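You operate a simulated robot arm through the tools that you are given. There is no shell and no other tool. Be economical: measure what you need, move in short steps, check, and stop when the job is done.

Carry out the task below with a simulated robot arm. There is one attempt and no reset: what you move stays moved.

JOB
Get the white cable clip out of drip tray five.
Fine: it goes in the orange tub; socket six off and plug five in the yellow tub first; push the tray home again; the knob stays at OFF so the tray is cold. Set down upright: cable clip. Where these are worked on the way, their far stop is far enough and under half their travel is too little: drip tray five.

Only the result counts: the job must be done as asked and must still hold three seconds after the hand-in. Knocking over, shifting, dropping, spilling or breaking anything else fails it.

ROBOT AND FRAMES
A 7-joint arm with a two-finger parallel gripper, fixed in place. Base frame: the origin is at the foot of the arm, x ahead of it, y to its left, z up. Lengths are in mm, angles in degrees, forces in N, time in s.
With the tool pointing down near the work surface it reaches from about 180 to 620 mm from the base axis. Its first joint turns from -66.0 to 66.0 degrees. Payload 1.57 kg.
The TCP is the grasp point between the finger pads, 30 mm short of the fingertips. In the tool frame z runs along the fingers and y along their closing line. Largest opening 110 mm; finger width 24, thickness 12; the body of the gripper, 48 by 112 mm, starts 78 mm behind the TCP.
Orientation is that of the tool frame in the base frame, as [roll, pitch, yaw] about the fixed x, y, z axes, in that order (R = Rz(yaw) Ry(pitch) Rx(roll)). With the fingers straight down and closing along the base's y, the tool's x points along the base's -x, its y along +y and its z along -z.

CONTROLS
- The arm moves only by the tool jog_arm. Its arguments are lists of equal length, an entry for each row: "offset": the shift along the tool's x, y, z in units of 30 mm (1.0 is 30 mm), a list of three; "rot": the turn, a rotation vector about the tool's x, y, z in units of 6 degrees (1.0 is 6 degrees), a list of three. In form: {"offset": [[x, y, z], ...], "rot": [[rx, ry, rz], ...]}. A call has 1 to 20 rows; each row shifts and turns the commanded pose from where the row before left it, along the tool's axes as they then stand. "gripper" is the gripper command, from -1 (shut) to 1 (fully open), values between in proportion, set as the call begins (left out, the last holds). A call with a number of a shift or a turn outside -1 to 1 is refused whole. Rows are played at 5 a second. More than 50 mm and 8.6 degrees between two rows, or a gripper value outside its range, and nothing of the call is played. Where a pose cannot be reached the arm comes as near as it can. A force on the tool above 40 N (or 10 N above the force at the start of the call, whichever is more), or a blocked arm, ends the call early, and 0.2 s more pass. The fingers move at their own pace (about 108 mm/s each) and stop on an object; they squeeze with about 32 N. The grip force told is the motor's: it shows also when the fingers shut on nothing. Time passes only in rows, and 0.2 s behind the last, so rows that do not move let the fingers close. It gives the time, the measured TCP pose, the force on the tool (base axes), the opening and the grip force at its end, in the units of the frame above (readings bear some noise), with the torque about the TCP (base axes, N m) and any sound that the robot's microphone picked up.
- Cameras (640 x 400 px; columns grow to the right, rows downward): "scene" is fixed at [160.4, -401.2, 1380.9]; the picture's right is [0.76, -0.65, 0.00], its down [-0.51, -0.60, -0.62] and it looks along [0.40, 0.47, -0.78] (base axes); focal length 358 px, centre (320, 200). "wrist" rides on the gripper at [70, 16, -141] in the tool frame; the picture's right is [-0.23, 0.97, 0.00], its down [-0.86, -0.20, -0.48] and it looks along [-0.47, -0.11, 0.88] (tool axes); focal length 222 px, centre (320, 200). There is no depth. A picture from a camera that has moved, and an enlarged one, comes with that camera's place and axes in the base frame and with its lens.
- grab_frame(camera): a new picture of that camera. It takes no simulated time.
- zoom(camera, box): a new picture of the part [left, top, right, bottom] of that camera's present view, enlarged. It takes no simulated time.
- sign_off(): hands the job in; it is judged then, once.

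Work in short steps. Places have to be worked out from the pictures, the camera data and where the tool is seen: move nearer, look again, correct. Check each grasp and each placing, and mend what went wrong. You have 120 turns and 68 pictures in all, those below and enlarged ones among them. Open the gripper and draw the arm clear of the work before you hand the job in, unless the task says otherwise; then end with one line.

The tools are called by a JSON object that holds its "name" and its "arguments". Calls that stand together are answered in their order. jog_arm: Moves the arm, as the interface text tells. Its arguments: {"type":"object","properties":{"offset":{"type":"array"},"rot":{"type":"array"},"gripper":{"type":"number"}},"required":["offset","rot"]} The other tools are called the same way: grab_frame (camera) takes a picture; zoom (camera, box) takes an enlarged picture of a part of a camera's view; sign_off () hands the job in.

At the start:

```text
t: 0.0
ee_pos: [427.8, -74.5, 974.6]
tcp_rot: [180.0, 0.0, 179.9]
ft_force: [-0.7, -0.2, -0.3]
moment: [0.0, -0.01, 0.03]
width: 110.1
finger_force: 0.1
```

scene: 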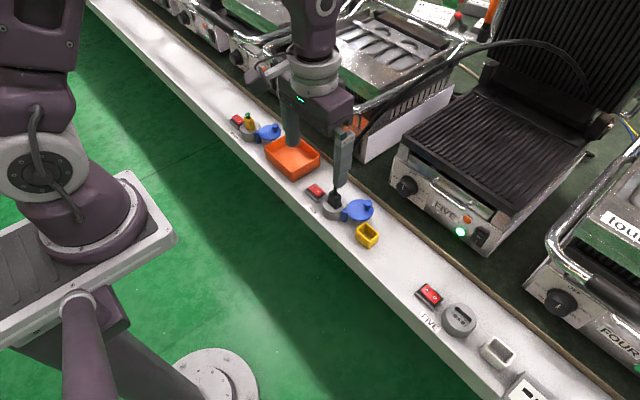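
wrist: 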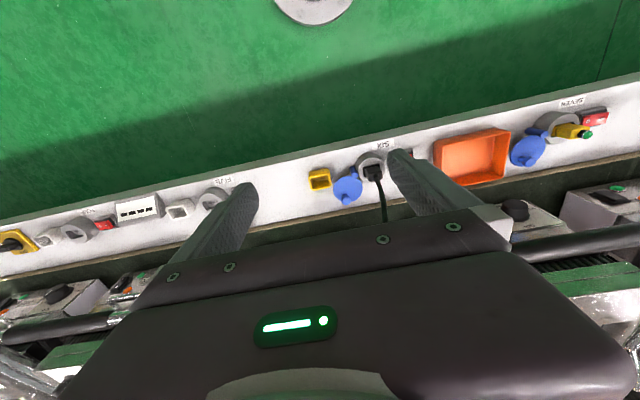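

I'll look closer at the work area before moving anything.

{"name": "zoom", "arguments": {"camera": "scene", "box": [220, 90, 420, 260]}}

{"name": "zoom", "arguments": {"camera": "scene", "box": [370, 120, 570, 390]}}

{"name": "zoom", "arguments": {"camera": "wrist", "box": [260, 80, 640, 240]}}

```text
2.35 times, centred on (320, 175) of scene
camera zoom: at [160.4, -401.2, 1380.9], right [0.76, -0.65, 0.0], down [-0.51, -0.6, -0.62], along [0.4, 0.47, -0.78], focal length 842 px, centre (320, 259)
```

zoom: 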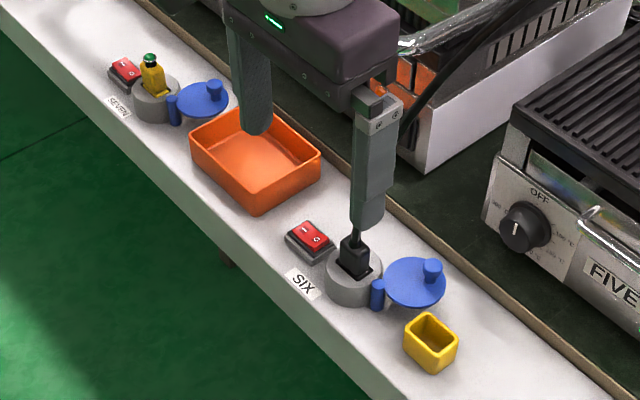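

```text
1.48 times, centred on (470, 255) of scene
camera zoom: at [160.4, -401.2, 1380.9], right [0.76, -0.65, 0.0], down [-0.51, -0.6, -0.62], along [0.4, 0.47, -0.78], focal length 530 px, centre (98, 118)
```

zoom: 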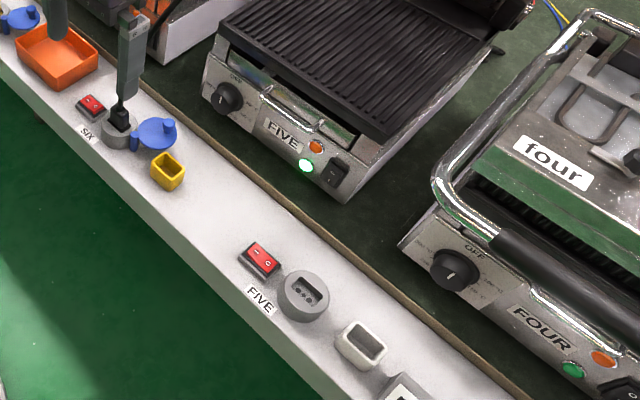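

```text
1.68 times, centred on (450, 160) of wrist
camera zoom: at [357.8, -58.5, 1115.3], right [0.23, 0.97, 0.0], down [0.86, -0.2, 0.48], along [0.47, -0.11, -0.88], focal length 374 px, centre (101, 267)
```

zoom: 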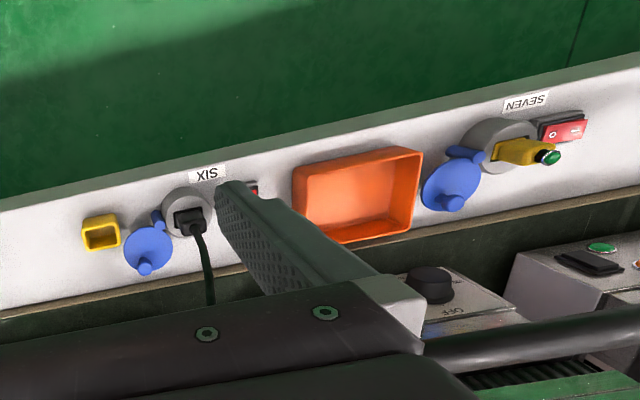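

I'll zoom in on grill five's front and the cable near socket six.

{"name": "zoom", "arguments": {"camera": "scene", "box": [380, 140, 510, 260]}}

{"name": "zoom", "arguments": {"camera": "scene", "box": [320, 20, 640, 220]}}

{"name": "zoom", "arguments": {"camera": "wrist", "box": [0, 150, 260, 320]}}

```text
3.33 times, centred on (445, 200) of scene
camera zoom: at [160.4, -401.2, 1380.9], right [0.76, -0.65, 0.0], down [-0.51, -0.6, -0.62], along [0.4, 0.47, -0.78], focal length 1193 px, centre (-97, 200)
```

zoom: 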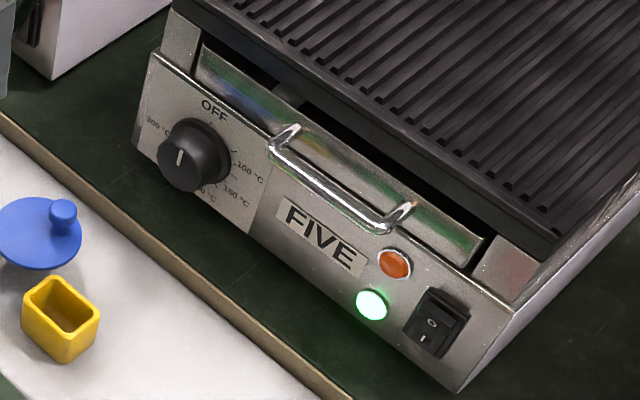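

```text
2.00 times, centred on (480, 120) of scene
camera zoom: at [160.4, -401.2, 1380.9], right [0.76, -0.65, 0.0], down [-0.51, -0.6, -0.62], along [0.4, 0.47, -0.78], focal length 716 px, centre (0, 360)
```

zoom: 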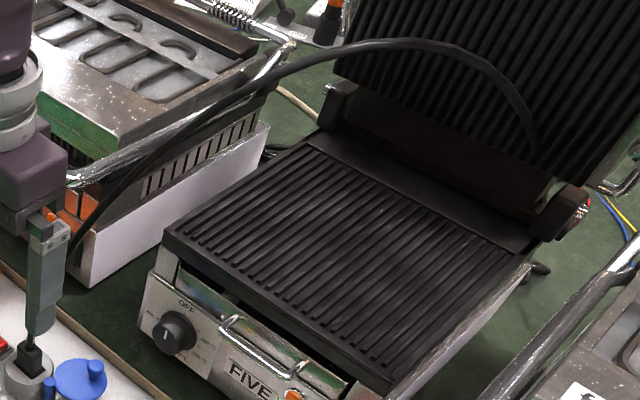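

```text
2.35 times, centred on (130, 235) of wrist
camera zoom: at [357.8, -58.5, 1115.3], right [0.23, 0.97, 0.0], down [0.86, -0.2, 0.48], along [0.47, -0.11, -0.88], focal length 523 px, centre (767, 118)
```

zoom: 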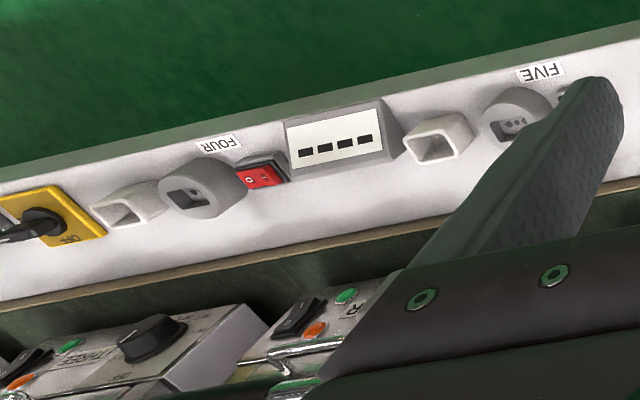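

Plug five seems to be the black plug in socket six (cable arcs to grill five), and the drip tray is the strip with the chrome handle. I'll move closer above socket six's switch, with the gripper shut.

{"name": "jog_arm", "arguments": {"offset": [[-0.256, 0.593, 0.907], [-0.256, 0.593, 0.907], [-0.256, 0.593, 0.907], [-0.256, 0.593, 0.907], [-0.256, 0.593, 0.907], [-0.256, 0.593, 0.907], [-0.256, 0.593, 0.907], [-0.256, 0.593, 0.907], [-0.256, 0.593, 0.907]], "rot": [[0, 0, 0], [0, 0, 0], [0, 0, 0], [0, 0, 0], [0, 0, 0], [0, 0, 0], [0, 0, 0], [0, 0, 0], [0, 0, 0]], "gripper": -1}}

{"name": "grab_frame", "arguments": {"camera": "wrist"}}

{"name": "grab_frame", "arguments": {"camera": "scene"}}

```text
t: 2.0
ee_pos: [498.6, 86.7, 729.2]
tcp_rot: [-180.0, -0.1, -179.9]
ft_force: [-0.7, 1.2, 0.7]
moment: [0.0, -0.01, 0.01]
width: 0.1
finger_force: 21.2
```

```text
59 pictures are left
camera wrist: at [427.8, 103.0, 870.2], right [0.23, 0.97, 0.0], down [0.86, -0.2, 0.48], along [0.47, -0.11, -0.88], focal length 222 px, centre (320, 200)
```

wrist: 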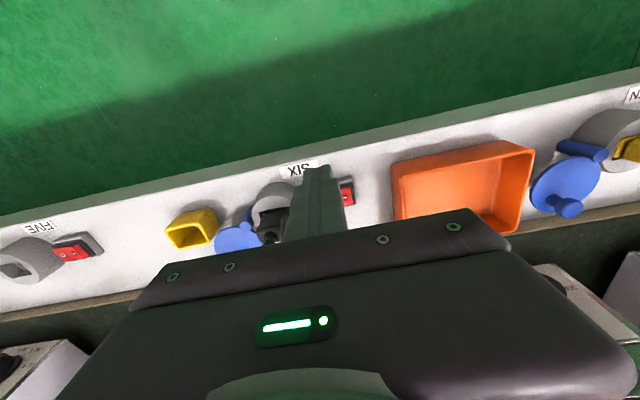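

```text
58 pictures are left
```

scene: 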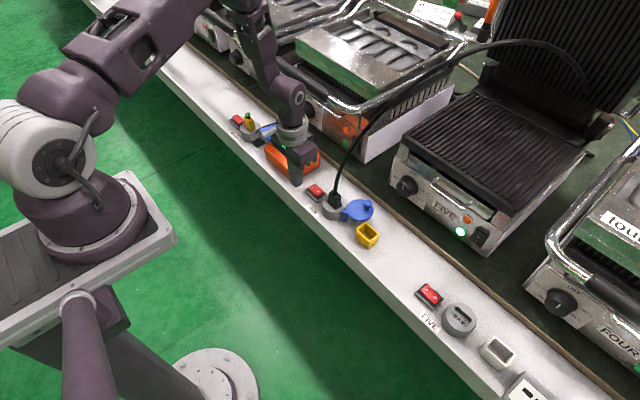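

Now the plug, cable and switch are clear in the scene view; I'll zoom.

{"name": "zoom", "arguments": {"camera": "scene", "box": [295, 165, 385, 255]}}

{"name": "zoom", "arguments": {"camera": "wrist", "box": [150, 130, 390, 280]}}

```text
4.44 times, centred on (340, 210) of scene
camera zoom: at [160.4, -401.2, 1380.9], right [0.76, -0.65, 0.0], down [-0.51, -0.6, -0.62], along [0.4, 0.47, -0.78], focal length 1591 px, centre (231, 156)
```

zoom: 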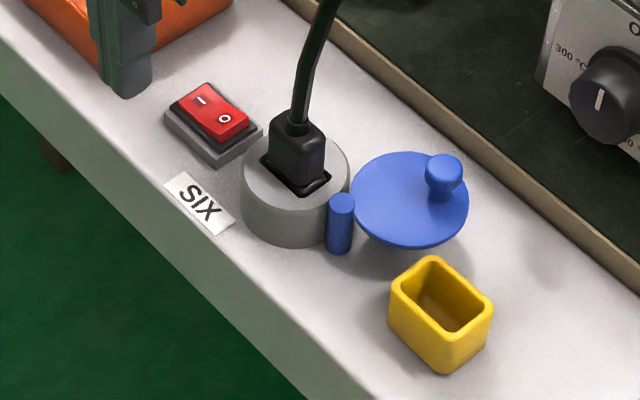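

```text
2.67 times, centred on (270, 205) of wrist
camera zoom: at [427.8, 103.0, 870.2], right [0.23, 0.97, 0.0], down [0.86, -0.2, 0.48], along [0.47, -0.11, -0.88], focal length 592 px, centre (453, 187)
```

zoom: 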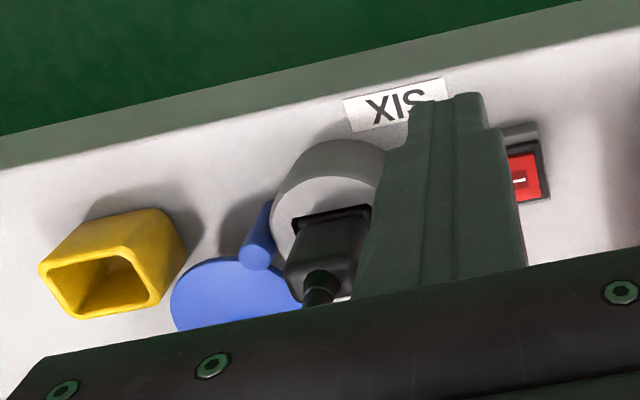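

The rocker's O half is on the -y side at about (568, 84, 620) and looks raised (on). To keep the gripper body clear of the cable, I'll turn the tool 90° first (camera on the +y side).

{"name": "jog_arm", "arguments": {"offset": [[0, 0, 0], [0, 0, 0], [0, 0, 0], [0, 0, 0], [0, 0, 0], [0, 0, 0], [0, 0, 0], [0, 0, 0], [0, 0, 0], [0, 0, 0], [0, 0, 0], [0, 0, 0], [0, 0, 0], [0, 0, 0], [0, 0, 0]], "rot": [[0, 0, 1], [0, 0, 1], [0, 0, 1], [0, 0, 1], [0, 0, 1], [0, 0, 1], [0, 0, 1], [0, 0, 1], [0, 0, 1], [0, 0, 1], [0, 0, 1], [0, 0, 1], [0, 0, 1], [0, 0, 1], [0, 0, 1]]}}

{"name": "grab_frame", "arguments": {"camera": "wrist"}}

```text
t: 5.2
ee_pos: [498.5, 85.1, 730.2]
tcp_rot: [180.0, 0.0, 89.8]
ft_force: [-0.2, -0.6, 1.0]
moment: [0.01, -0.02, -0.01]
width: 0.1
finger_force: 21.7
```

```text
55 pictures are left
camera wrist: at [513.4, 155.0, 870.7], right [0.97, -0.23, 0.0], down [-0.2, -0.85, 0.48], along [-0.11, -0.47, -0.88], focal length 222 px, centre (320, 200)
```

wrist: 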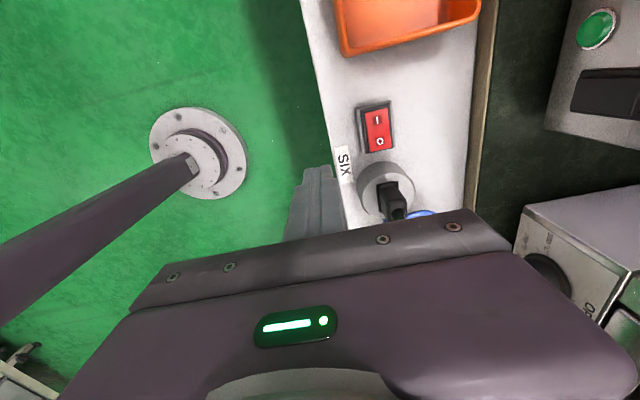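

O half fixed at about (565, 81). Moving over it with tips ~20 mm above.

{"name": "jog_arm", "arguments": {"offset": [[-0.06, 0.74, 0], [-0.06, 0.74, 0], [-0.05, 0.74, 0], [0, 0, 0.65], [0, 0, 0.65], [0, 0, 0.65]], "rot": [[0, 0, 0], [0, 0, 0], [0, 0, 0], [0, 0, 0], [0, 0, 0], [0, 0, 0]]}}

{"name": "grab_frame", "arguments": {"camera": "wrist"}}

{"name": "zoom", "arguments": {"camera": "scene", "box": [265, 135, 395, 235]}}

```text
t: 6.6
ee_pos: [563.8, 80.4, 671.1]
tcp_rot: [-180.0, -0.1, 90.0]
ft_force: [0.4, -0.2, -0.2]
moment: [0.01, 0.01, -0.03]
width: 0.2
finger_force: 21.5
```

```text
54 pictures are left
camera wrist: at [579.2, 150.6, 811.5], right [0.97, -0.23, 0.0], down [-0.2, -0.85, 0.48], along [-0.11, -0.47, -0.88], focal length 222 px, centre (320, 200)
```

wrist: 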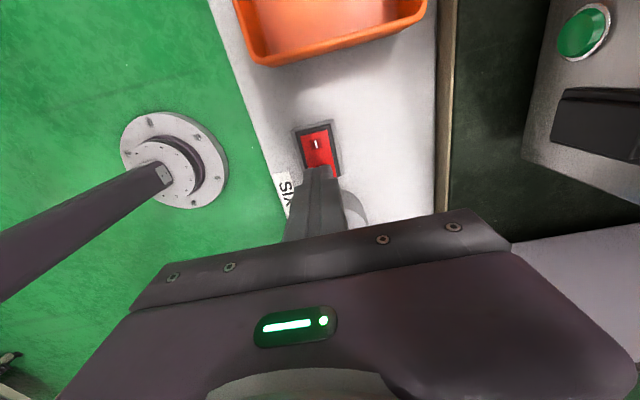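

```text
4.00 times, centred on (330, 185) of scene
camera zoom: at [160.4, -401.2, 1380.9], right [0.76, -0.65, 0.0], down [-0.51, -0.6, -0.62], along [0.4, 0.47, -0.78], focal length 1432 px, centre (280, 260)
```

zoom: 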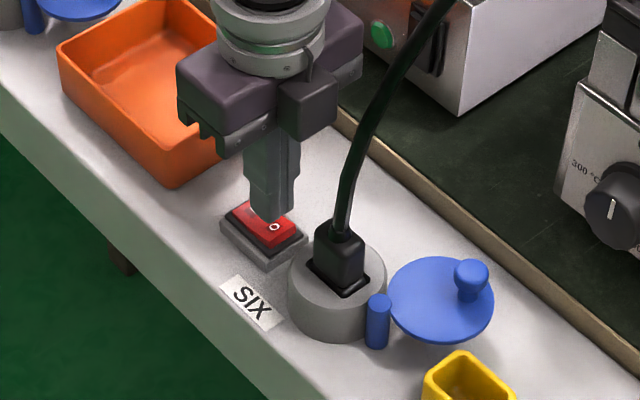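

The fingertips are right above O. Pressing down in small steps.

{"name": "jog_arm", "arguments": {"offset": [[-0.07, 0, 0.2], [0, 0, 0.2], [0, 0, 0.15], [0, 0, 0.15], [0, 0, 0.1], [0, 0, 0.1], [0, 0, 0.1]], "rot": [[0, 0, 0], [0, 0, 0], [0, 0, 0], [0, 0, 0], [0, 0, 0], [0, 0, 0], [0, 0, 0]]}}

```text
t: 7.6
ee_pos: [563.1, 76.8, 651.5]
tcp_rot: [-179.9, 0.0, 90.1]
ft_force: [-5.9, -1.3, 15.1]
moment: [0.09, 0.16, 0.05]
width: 0.1
finger_force: 21.5
stopped in row 5: the force on the tool passed its limit at 56 N (the readings are from after the stop); the commanded pose is now the measured one
```

Contact at 56 N; lifting to check the rocker state.

{"name": "jog_arm", "arguments": {"offset": [[0, 0, -0.5], [0, 0, -0.5], [0, -0.8, -0.5], [0, -0.8, -0.5]], "rot": [[0, 0, 0], [0, 0, 0], [0, 0, 0], [0, 0, 0]]}}

{"name": "zoom", "arguments": {"camera": "wrist", "box": [270, 60, 470, 240]}}

{"name": "zoom", "arguments": {"camera": "scene", "box": [295, 165, 385, 255]}}

```text
t: 8.6
ee_pos: [515.0, 77.7, 711.5]
tcp_rot: [-179.9, 0.0, 90.0]
ft_force: [0.6, 1.0, 0.2]
moment: [0.04, -0.03, 0.0]
width: 0.0
finger_force: 20.8
```

```text
2.22 times, centred on (370, 150) of wrist
camera zoom: at [531.6, 146.9, 853.3], right [0.97, -0.23, 0.0], down [-0.2, -0.85, 0.48], along [-0.11, -0.47, -0.88], focal length 494 px, centre (209, 311)
```

zoom: 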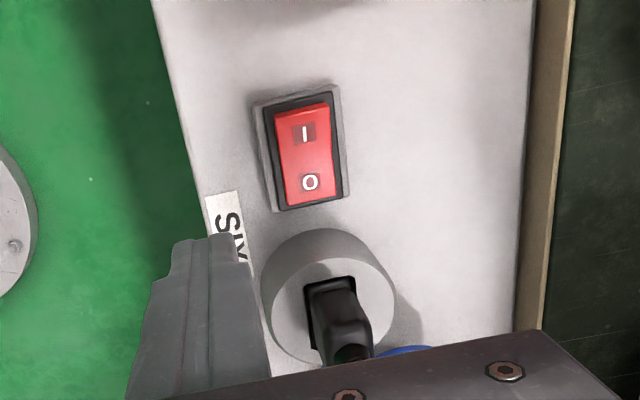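

```text
4.44 times, centred on (340, 210) of scene
camera zoom: at [160.4, -401.2, 1380.9], right [0.76, -0.65, 0.0], down [-0.51, -0.6, -0.62], along [0.4, 0.47, -0.78], focal length 1591 px, centre (231, 156)
```

zoom: 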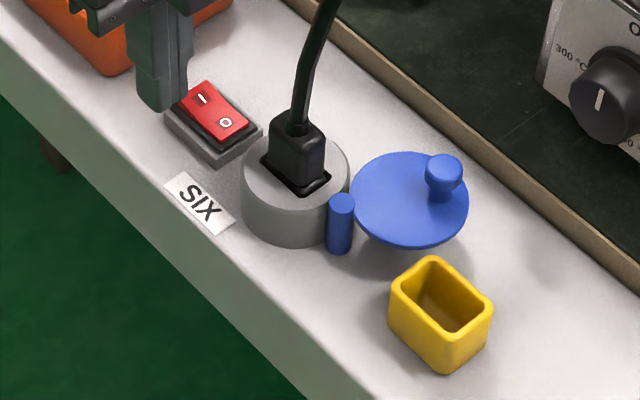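

The rocker tilted over: the I side is now raised. I'll verify via grill five's green lamp and see more of the front.

{"name": "zoom", "arguments": {"camera": "scene", "box": [380, 140, 510, 260]}}

```text
3.33 times, centred on (445, 200) of scene
camera zoom: at [160.4, -401.2, 1380.9], right [0.76, -0.65, 0.0], down [-0.51, -0.6, -0.62], along [0.4, 0.47, -0.78], focal length 1193 px, centre (-97, 200)
```

zoom: 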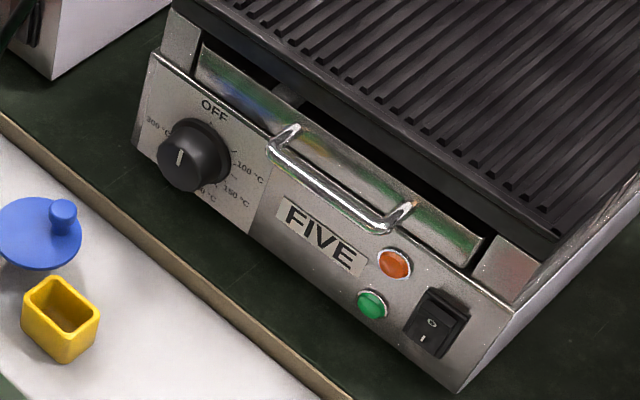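

Lamp is off, so socket six is off and the plug in it is grill five's. Now turn the tool back and tilt it 45° forward so the cable will clear the palm when I grip the plug along y.

{"name": "jog_arm", "arguments": {"offset": [[0, 0, -0.1], [0, 0, -0.1], [0, 0, -0.1], [0, 0, -0.1], [0, 0, -0.1], [0, 0, -0.1], [0, 0, -0.1], [0, 0, -0.1], [0, 0, -0.1], [0, 0, -0.1], [0, 0, -0.1], [0, 0, -0.1], [0, 0, -0.1], [0, 0, -0.1], [0, 0, -0.1]], "rot": [[0, 0, -1], [0, 0, -1], [0, 0, -1], [0, 0, -1], [0, 0, -1], [0, 0, -1], [0, 0, -1], [0, 0, -1], [0, 0, -1], [0, 0, -1], [0, 0, -1], [0, 0, -1], [0, 0, -1], [0, 0, -1], [0, 0, -1]]}}

{"name": "jog_arm", "arguments": {"offset": [[0.3, -0.27, 0], [0.3, -0.27, 0], [0.3, -0.27, 0], [0.3, -0.27, 0], [0, -0.27, 0], [0, -0.27, 0], [0, -0.27, 0], [0, -0.27, 0]], "rot": [[0, -1, 0], [0, -1, 0], [0, -1, 0], [0, -1, 0], [0, -1, 0], [0, -1, 0], [0, -1, 0], [0, -0.5, 0]], "gripper": 0}}

{"name": "grab_frame", "arguments": {"camera": "wrist"}}

```text
t: 11.8
ee_pos: [515.7, 77.3, 755.9]
tcp_rot: [180.0, -0.1, -180.0]
ft_force: [0.0, 0.3, 0.5]
moment: [-0.01, 0.0, -0.01]
width: 0.1
finger_force: 21.3
```

```text
t: 13.6
ee_pos: [481.7, 13.2, 751.5]
tcp_rot: [-179.9, 45.0, -180.0]
ft_force: [0.2, -0.7, -0.7]
moment: [0.02, -0.03, 0.0]
width: 55.0
finger_force: 0.1
```

```text
49 pictures are left
camera wrist: at [330.7, 29.8, 802.2], right [0.16, 0.97, 0.16], down [0.27, -0.2, 0.94], along [0.95, -0.11, -0.29], focal length 222 px, centre (320, 200)
```

wrist: 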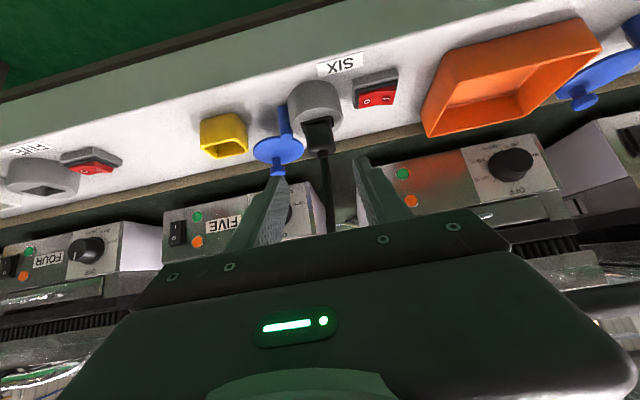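

Zooming on the plug and on the grill front from this low view.

{"name": "zoom", "arguments": {"camera": "wrist", "box": [180, 60, 400, 240]}}

{"name": "zoom", "arguments": {"camera": "scene", "box": [270, 120, 400, 250]}}

```text
2.22 times, centred on (290, 150) of wrist
camera zoom: at [330.7, 29.8, 802.2], right [0.16, 0.97, 0.16], down [0.27, -0.2, 0.94], along [0.95, -0.11, -0.29], focal length 494 px, centre (387, 311)
```

zoom: 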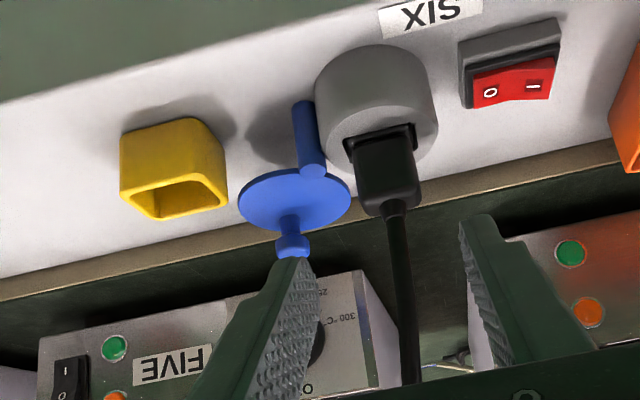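

```text
3.08 times, centred on (335, 185) of scene
camera zoom: at [160.4, -401.2, 1380.9], right [0.76, -0.65, 0.0], down [-0.51, -0.6, -0.62], along [0.4, 0.47, -0.78], focal length 1102 px, centre (274, 246)
```

zoom: 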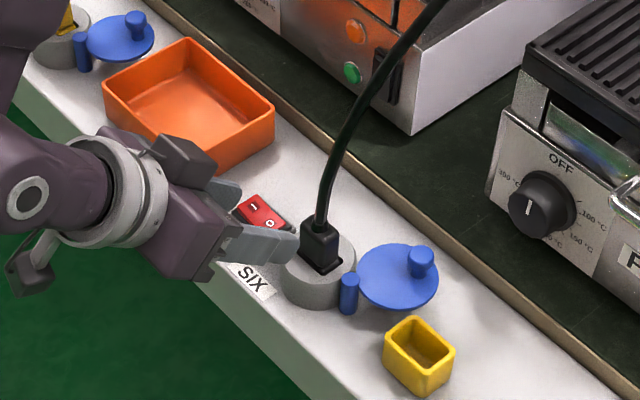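

Plug body is about 35 mm wide in y, at (566, 16), z ≈ 632–676; hinge pin of the blue cap tops out at ≈ 642. I'll advance along the fingers to TCP (550, 16, 678), keeping tips above the pin.

{"name": "jog_arm", "arguments": {"offset": [[0.025, 0.02, 0.668], [0.025, 0.02, 0.668], [0.025, 0.02, 0.668], [0.025, 0.02, 0.668]], "rot": [[0, 0, 0], [0, 0, 0], [0, 0, 0], [0, 0, 0]], "gripper": 0.1}}

{"name": "zoom", "arguments": {"camera": "wrist", "box": [200, 60, 440, 240]}}

{"name": "zoom", "arguments": {"camera": "scene", "box": [280, 140, 390, 250]}}

```text
t: 14.6
ee_pos: [533.0, 14.3, 693.8]
tcp_rot: [-179.9, 45.0, -179.9]
ft_force: [-1.0, 0.0, -0.4]
moment: [0.0, -0.04, -0.02]
width: 60.4
finger_force: 0.1
```

```text
2.22 times, centred on (320, 150) of wrist
camera zoom: at [384.1, 31.3, 743.5], right [0.16, 0.97, 0.16], down [0.27, -0.2, 0.94], along [0.95, -0.11, -0.29], focal length 494 px, centre (320, 311)
```

zoom: 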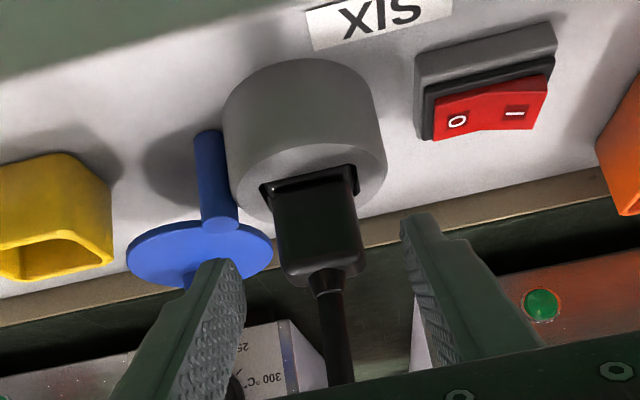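

```text
3.64 times, centred on (335, 195) of scene
camera zoom: at [160.4, -401.2, 1380.9], right [0.76, -0.65, 0.0], down [-0.51, -0.6, -0.62], along [0.4, 0.47, -0.78], focal length 1302 px, centre (266, 218)
```

zoom: 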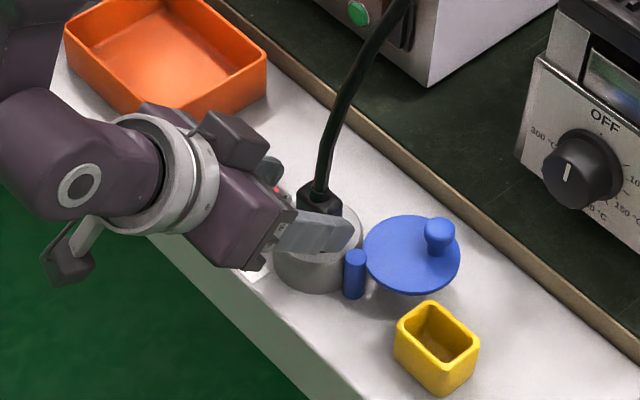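

Plug is centred between the fingers. Advance the rest and close.

{"name": "jog_arm", "arguments": {"offset": [[0.0, 0.0, 0.4], [0.0, 0.0, 0.38]], "rot": [[0, 0, 0], [0, 0, 0]]}}

{"name": "jog_arm", "arguments": {"offset": [[0, 0, 0], [0, 0, 0], [0, 0, 0]], "rot": [[0, 0, 0], [0, 0, 0], [0, 0, 0]], "gripper": -1}}

{"name": "zoom", "arguments": {"camera": "wrist", "box": [200, 60, 440, 240]}}

```text
t: 15.2
ee_pos: [550.7, 14.9, 676.4]
tcp_rot: [-179.8, 44.9, -179.8]
ft_force: [-0.6, -0.4, 0.0]
moment: [0.0, -0.02, 0.01]
width: 60.6
finger_force: 0.0
```

```text
t: 16.0
ee_pos: [550.0, 15.6, 677.1]
tcp_rot: [180.0, 44.9, -179.9]
ft_force: [0.0, 0.2, 0.7]
moment: [-0.05, 0.03, 0.02]
width: 32.0
finger_force: 31.6
```

```text
2.22 times, centred on (320, 150) of wrist
camera zoom: at [400.4, 31.3, 726.8], right [0.16, 0.97, 0.16], down [0.27, -0.2, 0.94], along [0.95, -0.11, -0.29], focal length 494 px, centre (320, 311)
```

zoom: 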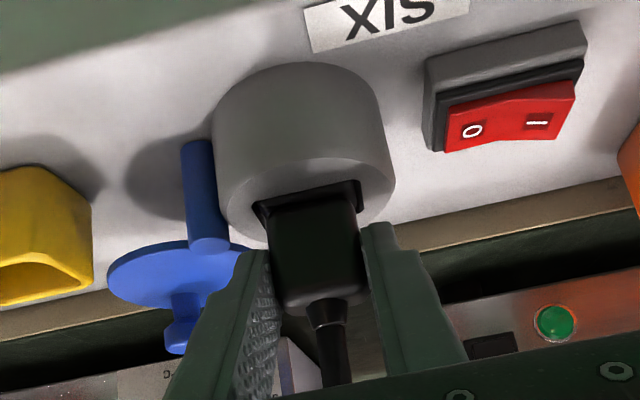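

Gripped at 32 mm. Pulling straight up.

{"name": "jog_arm", "arguments": {"offset": [[-0.12, 0, -0.12], [-0.12, 0, -0.12], [-0.24, 0, -0.24], [-0.24, 0, -0.24], [-0.3, 0, -0.3]], "rot": [[0, 0, 0], [0, 0, 0], [0, 0, 0], [0, 0, 0], [0, 0, 0]]}}

{"name": "zoom", "arguments": {"camera": "wrist", "box": [120, 60, 440, 280]}}

{"name": "zoom", "arguments": {"camera": "scene", "box": [280, 110, 400, 260]}}

```text
t: 17.2
ee_pos: [550.1, 17.4, 718.4]
tcp_rot: [-179.9, 45.0, -180.0]
ft_force: [-0.9, -0.5, 0.6]
moment: [-0.01, 0.04, -0.01]
width: 31.8
finger_force: 32.2
```

```text
1.82 times, centred on (280, 170) of wrist
camera zoom: at [401.7, 32.6, 769.4], right [0.16, 0.97, 0.16], down [0.27, -0.2, 0.94], along [0.95, -0.11, -0.29], focal length 404 px, centre (393, 254)
```

zoom: 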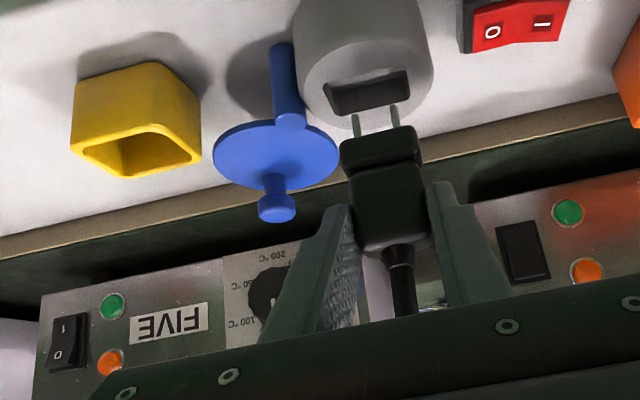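

```text
2.67 times, centred on (340, 185) of scene
camera zoom: at [160.4, -401.2, 1380.9], right [0.76, -0.65, 0.0], down [-0.51, -0.6, -0.62], along [0.4, 0.47, -0.78], focal length 955 px, centre (267, 240)
```

zoom: 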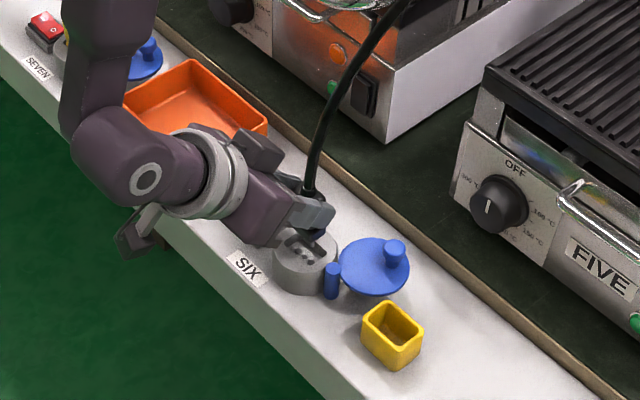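

Plug is free with pins down. Raise 20 mm and carry it over to above the yellow tub at about (564, -108, rim ≈ 641).

{"name": "jog_arm", "arguments": {"offset": [[-0.24, 0, -0.24], [-0.24, 0, -0.24], [0, -0.7, 0], [0, -0.7, 0], [0, -0.7, 0], [0, -0.7, 0], [0, -0.7, 0], [0, -0.68, 0]], "rot": [[0, 0, 0], [0, 0, 0], [0, 0, 0], [0, 0, 0], [0, 0, 0], [0, 0, 0], [0, 0, 0], [0, 0, 0]]}}

{"name": "zoom", "arguments": {"camera": "wrist", "box": [200, 40, 440, 220]}}

{"name": "zoom", "arguments": {"camera": "scene", "box": [310, 160, 430, 280]}}

```text
t: 19.0
ee_pos: [551.9, -110.7, 739.4]
tcp_rot: [-180.0, 44.9, 180.0]
ft_force: [-0.7, 0.1, -0.5]
moment: [-0.02, -0.02, -0.01]
width: 32.0
finger_force: 31.9
```

```text
2.22 times, centred on (320, 130) of wrist
camera zoom: at [403.4, -93.9, 790.5], right [0.16, 0.97, 0.16], down [0.27, -0.2, 0.94], along [0.95, -0.11, -0.29], focal length 494 px, centre (320, 356)
```

zoom: 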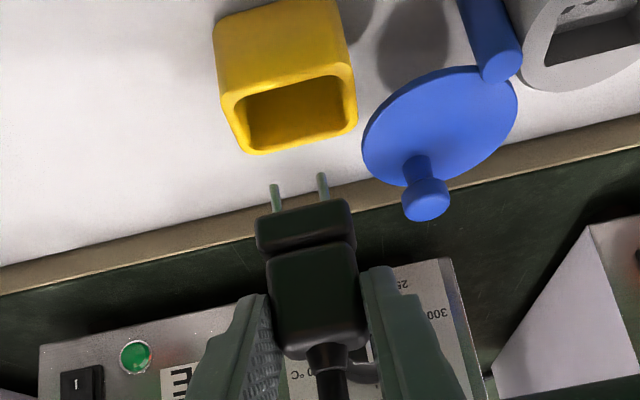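

```text
3.33 times, centred on (370, 220) of scene
camera zoom: at [160.4, -401.2, 1380.9], right [0.76, -0.65, 0.0], down [-0.51, -0.6, -0.62], along [0.4, 0.47, -0.78], focal length 1193 px, centre (153, 133)
```

zoom: 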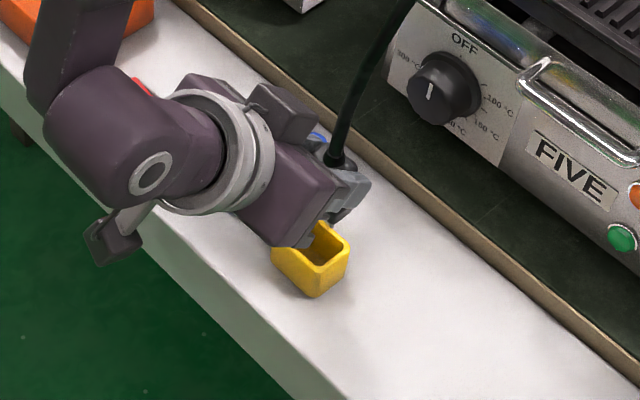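

Triangulation puts the tub rim centre at (567, -106, 638), plug 19 mm ahead of the TCP. Correct by (-4, +4.7) and lower 20 mm, then recheck.

{"name": "jog_arm", "arguments": {"offset": [[0.283, 0.08, 0.19], [0.283, 0.08, 0.19]], "rot": [[0, 0, 0], [0, 0, 0]]}}

{"name": "zoom", "arguments": {"camera": "wrist", "box": [240, 50, 400, 170]}}

```text
t: 19.6
ee_pos: [548.3, -104.7, 720.2]
tcp_rot: [-179.9, 44.9, -179.9]
ft_force: [-0.1, 0.0, -0.4]
moment: [-0.01, -0.02, -0.01]
width: 31.8
finger_force: 32.1
```

```text
3.33 times, centred on (320, 110) of wrist
camera zoom: at [399.4, -88.7, 770.4], right [0.16, 0.97, 0.16], down [0.27, -0.2, 0.94], along [0.95, -0.11, -0.29], focal length 740 px, centre (320, 500)
```

zoom: 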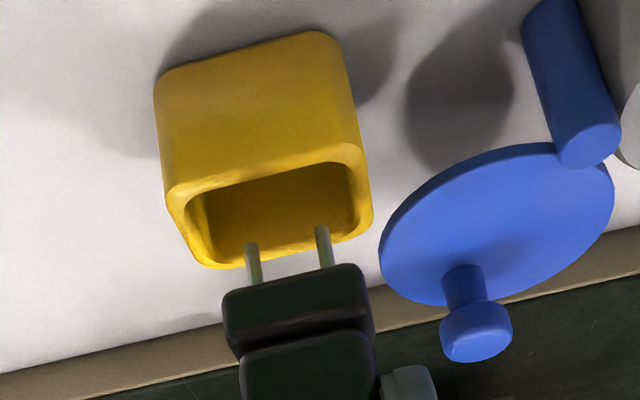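

Alignment is close; nudge -2 mm in y, lower 12 mm more and check.

{"name": "jog_arm", "arguments": {"offset": [[0.14, -0.067, 0.14], [0.14, 0, 0.14]], "rot": [[0, 0, 0], [0, 0, 0]]}}

{"name": "zoom", "arguments": {"camera": "wrist", "box": [240, 50, 400, 170]}}

{"name": "zoom", "arguments": {"camera": "scene", "box": [330, 190, 410, 270]}}

```text
t: 20.2
ee_pos: [548.4, -106.7, 706.9]
tcp_rot: [179.9, 44.8, 179.9]
ft_force: [0.5, 0.5, -0.3]
moment: [0.0, 0.04, -0.01]
width: 31.8
finger_force: 32.0
```

```text
3.33 times, centred on (320, 110) of wrist
camera zoom: at [399.4, -91.0, 758.2], right [0.16, 0.97, 0.16], down [0.27, -0.2, 0.94], along [0.95, -0.11, -0.29], focal length 740 px, centre (320, 500)
```

zoom: 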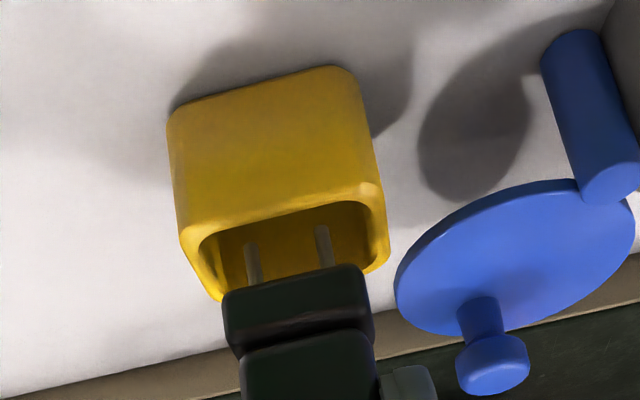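

```text
5.00 times, centred on (370, 230) of scene
camera zoom: at [160.4, -401.2, 1380.9], right [0.76, -0.65, 0.0], down [-0.51, -0.6, -0.62], along [0.4, 0.47, -0.78], focal length 1790 px, centre (70, 50)
```

zoom: 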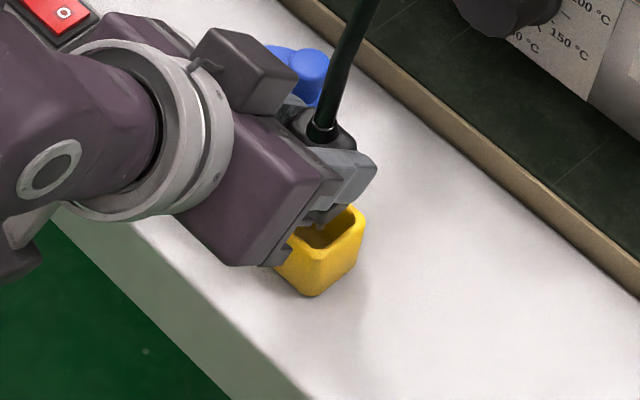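

Very near; checking clearance at higher magnification from the scene camera.

{"name": "zoom", "arguments": {"camera": "scene", "box": [370, 220, 410, 250]}}

```text
13.33 times, centred on (390, 235) of scene
camera zoom: at [160.4, -401.2, 1380.9], right [0.76, -0.65, 0.0], down [-0.51, -0.6, -0.62], along [0.4, 0.47, -0.78], focal length 4773 px, centre (-613, -267)
```

zoom: 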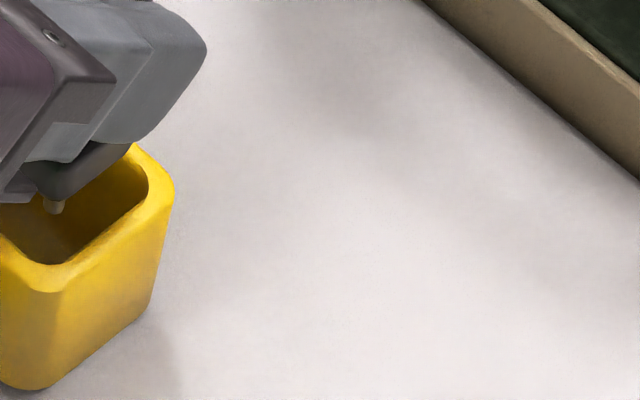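

Pin tip is at (565.5, -117, 635), well centred in x; shift +1 in y and lower in small steps watching force.

{"name": "jog_arm", "arguments": {"offset": [[0.05, 0.03, 0.05], [0.07, 0, 0.07], [0.07, 0, 0.07], [0.07, 0, 0.07]], "rot": [[0, 0, 0], [0, 0, 0], [0, 0, 0], [0, 0, 0]]}}

{"name": "zoom", "arguments": {"camera": "scene", "box": [360, 220, 400, 250]}}

{"name": "zoom", "arguments": {"camera": "wrist", "box": [260, 70, 380, 160]}}

```text
t: 21.2
ee_pos: [547.3, -106.2, 696.4]
tcp_rot: [-179.9, 44.9, -180.0]
ft_force: [0.3, -0.7, -0.8]
moment: [0.0, 0.06, 0.0]
width: 31.9
finger_force: 32.1
```

```text
13.33 times, centred on (380, 235) of scene
camera zoom: at [160.4, -401.2, 1380.9], right [0.76, -0.65, 0.0], down [-0.51, -0.6, -0.62], along [0.4, 0.47, -0.78], focal length 4773 px, centre (-480, -267)
```

zoom: 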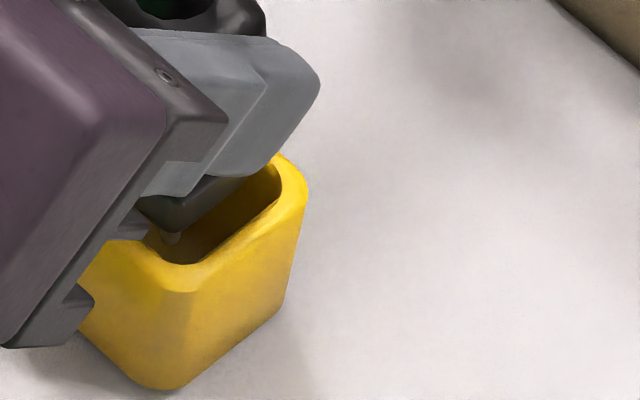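

```text
4.44 times, centred on (320, 115) of wrist
camera zoom: at [398.3, -89.4, 746.9], right [0.16, 0.97, 0.16], down [0.27, -0.2, 0.94], along [0.95, -0.11, -0.29], focal length 987 px, centre (320, 578)
```

zoom: 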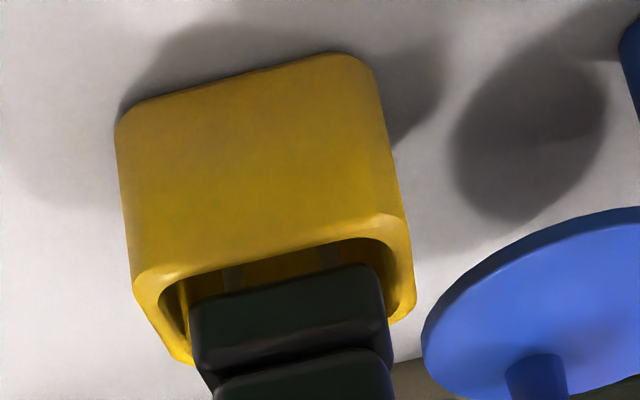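

Centred in x; y clearance is small but symmetric. Continue down in small steps.

{"name": "jog_arm", "arguments": {"offset": [[0.06, 0, 0.06], [0.06, 0, 0.06], [0.06, 0, 0.06]], "rot": [[0, 0, 0], [0, 0, 0], [0, 0, 0]]}}

{"name": "zoom", "arguments": {"camera": "scene", "box": [360, 220, 400, 250]}}

```text
t: 22.0
ee_pos: [547.6, -107.7, 688.6]
tcp_rot: [-179.9, 44.9, -179.9]
ft_force: [0.2, 0.2, -0.5]
moment: [0.0, 0.03, 0.01]
width: 32.0
finger_force: 31.7
```

```text
13.33 times, centred on (380, 235) of scene
camera zoom: at [160.4, -401.2, 1380.9], right [0.76, -0.65, 0.0], down [-0.51, -0.6, -0.62], along [0.4, 0.47, -0.78], focal length 4773 px, centre (-480, -267)
```

zoom: 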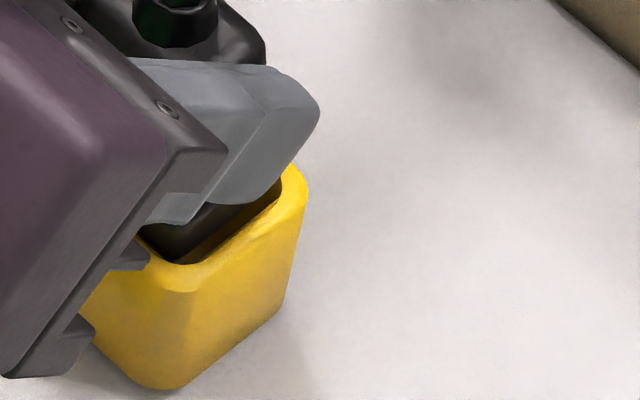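

The flange is entering the tub with no force. Continue down until the pins touch.

{"name": "jog_arm", "arguments": {"offset": [[0.06, 0, 0.06], [0.06, 0, 0.06], [0.06, 0, 0.06], [0.06, 0, 0.06]], "rot": [[0, 0, 0], [0, 0, 0], [0, 0, 0], [0, 0, 0]]}}

{"name": "zoom", "arguments": {"camera": "wrist", "box": [220, 70, 400, 190]}}

```text
t: 23.0
ee_pos: [548.0, -107.4, 679.7]
tcp_rot: [-179.9, 44.9, 180.0]
ft_force: [1.4, 0.7, 0.1]
moment: [0.03, -0.02, -0.01]
width: 31.9
finger_force: 31.8
```

```text
3.33 times, centred on (310, 130) of wrist
camera zoom: at [398.2, -89.5, 729.3], right [0.16, 0.97, 0.16], down [0.27, -0.2, 0.94], along [0.95, -0.11, -0.29], focal length 740 px, centre (353, 433)
```

zoom: 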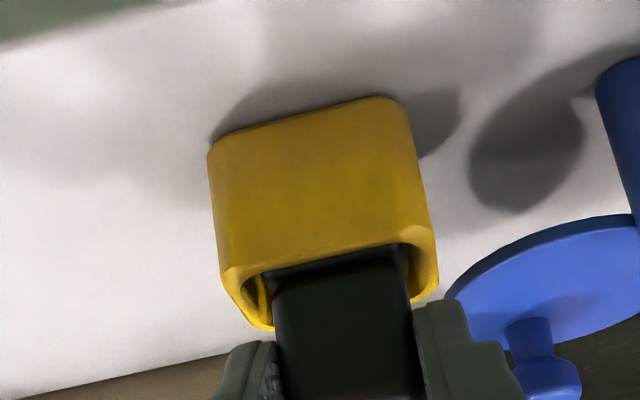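

Plug is inside the tub; down a few more mm, then release gently.

{"name": "jog_arm", "arguments": {"offset": [[0.04, 0, 0.04], [0.04, 0, 0.04], [0.04, 0, 0.04]], "rot": [[0, 0, 0], [0, 0, 0], [0, 0, 0]]}}

{"name": "jog_arm", "arguments": {"offset": [[0, 0, 0], [0, 0, 0], [0, 0, 0]], "rot": [[0, 0, 0], [0, 0, 0], [0, 0, 0]], "gripper": -0.1}}

{"name": "zoom", "arguments": {"camera": "wrist", "box": [220, 70, 400, 190]}}

```text
t: 23.8
ee_pos: [548.8, -107.4, 674.7]
tcp_rot: [-179.7, 45.2, -179.9]
ft_force: [-3.9, 1.2, 23.6]
moment: [0.06, -0.06, 0.06]
width: 32.3
finger_force: 32.3
```

```text
t: 24.6
ee_pos: [547.9, -106.8, 674.8]
tcp_rot: [-180.0, 44.9, -179.9]
ft_force: [0.3, 0.1, -0.2]
moment: [0.01, -0.01, 0.01]
width: 49.5
finger_force: 0.1
```

```text
3.33 times, centred on (310, 130) of wrist
camera zoom: at [398.1, -90.4, 724.6], right [0.16, 0.97, 0.16], down [0.27, -0.2, 0.94], along [0.95, -0.11, -0.29], focal length 740 px, centre (353, 433)
```

zoom: 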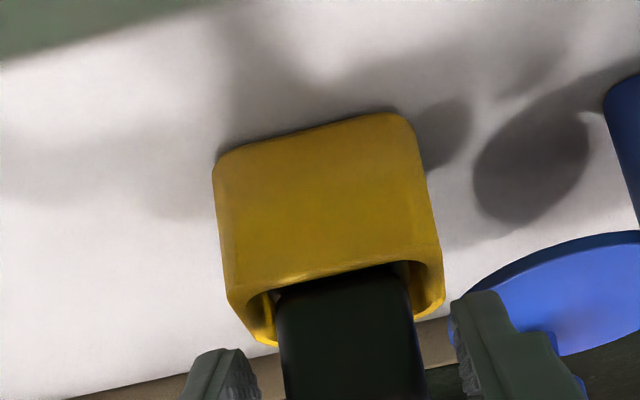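

Released at rest on the tub floor. Backing off along the fingers, then viewing the result and grill front.

{"name": "jog_arm", "arguments": {"offset": [[0, 0, -0.7], [0, 0, -0.8], [0, 0, -0.8], [0, 0, -0.8], [0, 0, -0.8]], "rot": [[0, 0, 0], [0, 0, 0], [0, 0, 0], [0, 0, 0], [0, 0, 0]]}}

{"name": "grab_frame", "arguments": {"camera": "wrist"}}

{"name": "grab_frame", "arguments": {"camera": "scene"}}

```text
t: 25.8
ee_pos: [465.3, -104.9, 756.7]
tcp_rot: [-179.9, 45.0, -179.9]
ft_force: [1.0, -0.1, -0.6]
moment: [0.0, 0.02, 0.0]
width: 49.6
finger_force: 0.0
```

```text
30 pictures are left
camera wrist: at [315.7, -89.6, 807.8], right [0.16, 0.97, 0.16], down [0.27, -0.2, 0.94], along [0.95, -0.11, -0.29], focal length 222 px, centre (320, 200)
```

wrist: 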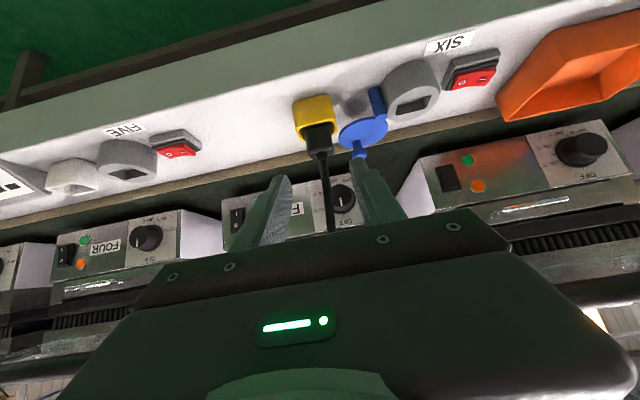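

```text
29 pictures are left
```

scene: 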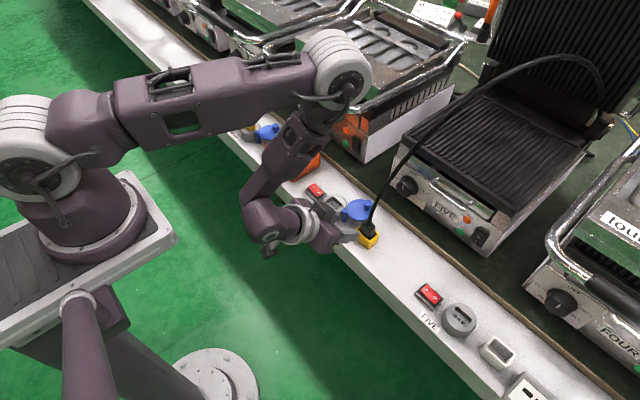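

Plug five sits in the yellow tub. Next: handle of tray five, estimated bar centre (≈ 768, -180, 685). I'll move to y = -180, tilt the tool to ~69° and roll it -90° so fingers close vertically, camera on the -y side away from the cable.

{"name": "jog_arm", "arguments": {"offset": [[0, -0.63, 0], [0, -0.63, 0], [0, -0.63, 0], [0, -0.63, 0], [0, 0, 0], [0, 0, 0], [0, 0, 0], [0, 0, 0], [0, 0, 0], [0, 0, 0], [0, 0, 0], [0, 0, 0], [0, 0, 0], [0, 0, 0], [0, 0, 0], [0, 0, 0], [0, 0, 0], [0, 0, 0], [0, 0, 0]], "rot": [[0, -1, 0], [0, -1, 0], [0, -1, 0], [0, -1, 0], [0, 0, -1], [0, 0, -1], [0, 0, -1], [0, 0, -1], [0, 0, -1], [0, 0, -1], [0, 0, -1], [0, 0, -1], [0, 0, -1], [0, 0, -1], [0, 0, -1], [0, 0, -1], [0, 0, -1], [0, 0, -1], [0, 0, -1]]}}

```text
t: 29.8
ee_pos: [465.7, -182.5, 757.0]
tcp_rot: [-111.1, -0.1, -89.9]
ft_force: [-0.2, -0.2, -1.1]
moment: [0.03, -0.04, 0.01]
width: 49.7
finger_force: 0.0
```

Orientation is as planned. Advance to a standoff ~150 mm from the handle and look.

{"name": "jog_arm", "arguments": {"offset": [[0, -0.254, 0.85], [0, -0.254, 0.85], [0, -0.254, 0.85], [0, -0.254, 0.85], [0, -0.254, 0.85], [0, -0.254, 0.85]], "rot": [[0, 0, 0], [0, 0, 0], [0, 0, 0], [0, 0, 0], [0, 0, 0], [0, 0, 0]]}}

{"name": "grab_frame", "arguments": {"camera": "wrist"}}

{"name": "zoom", "arguments": {"camera": "scene", "box": [330, 60, 530, 260]}}

```text
t: 31.2
ee_pos: [623.4, -182.3, 745.3]
tcp_rot: [-111.0, 0.0, -90.1]
ft_force: [-0.3, -0.5, -0.1]
moment: [-0.01, -0.02, 0.0]
width: 49.2
finger_force: 0.1
```

```text
28 pictures are left
camera wrist: at [485.5, -252.0, 780.0], right [-0.35, 0.23, -0.91], down [-0.37, 0.86, 0.36], along [0.86, 0.47, -0.21], focal length 222 px, centre (320, 200)
```

wrist: 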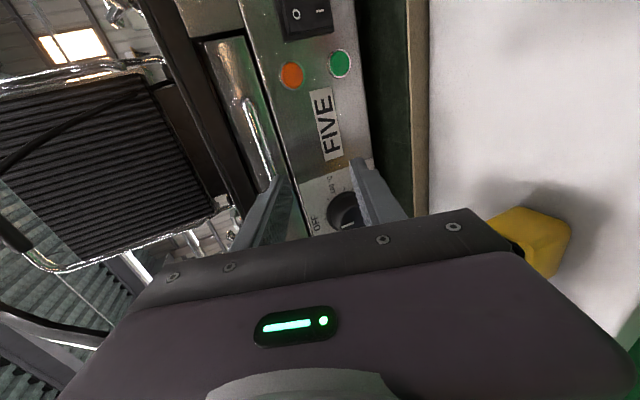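

```text
2.00 times, centred on (430, 160) of scene
camera zoom: at [160.4, -401.2, 1380.9], right [0.76, -0.65, 0.0], down [-0.51, -0.6, -0.62], along [0.4, 0.47, -0.78], focal length 716 px, centre (100, 280)
```

zoom: 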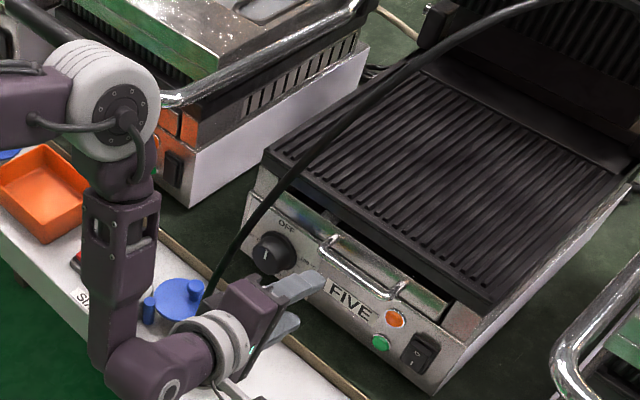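

Triangulating with lamps: orange lamp (723,-262,717), green (716,-261,672); so handle bar is higher than assumed: y -163…-250, x ≈ 701, z ≈ 767. Move to a pre-grasp 60 mm short of it and check.

{"name": "jog_arm", "arguments": {"offset": [[0.378, -0.79, -0.26], [0.378, -0.79, -0.26]], "rot": [[0, 0, 0], [0, 0, 0]], "gripper": -0.35}}

{"name": "zoom", "arguments": {"camera": "wrist", "box": [180, 20, 420, 230]}}

{"name": "zoom", "arguments": {"camera": "scene", "box": [390, 160, 490, 240]}}

```text
t: 31.8
ee_pos: [627.3, -204.3, 795.5]
tcp_rot: [-111.1, 0.0, -89.9]
ft_force: [0.1, 0.0, 0.9]
moment: [0.03, -0.01, 0.0]
width: 35.7
finger_force: 0.1
```

```text
1.90 times, centred on (300, 125) of wrist
camera zoom: at [488.4, -273.5, 829.2], right [-0.35, 0.23, -0.91], down [-0.37, 0.86, 0.36], along [0.86, 0.47, -0.21], focal length 423 px, centre (358, 343)
```

zoom: 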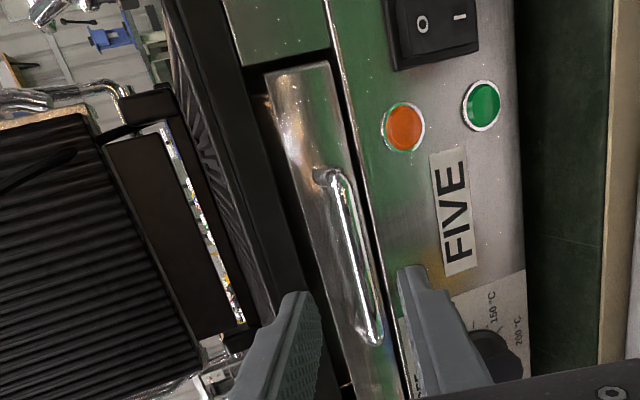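

```text
5.00 times, centred on (440, 200) of scene
camera zoom: at [160.4, -401.2, 1380.9], right [0.76, -0.65, 0.0], down [-0.51, -0.6, -0.62], along [0.4, 0.47, -0.78], focal length 1790 px, centre (-280, 200)
```

zoom: 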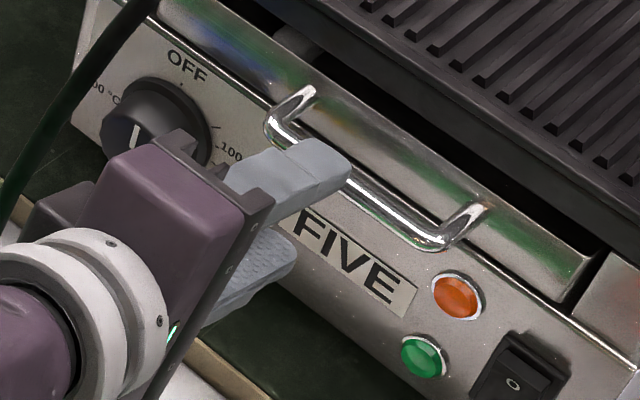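

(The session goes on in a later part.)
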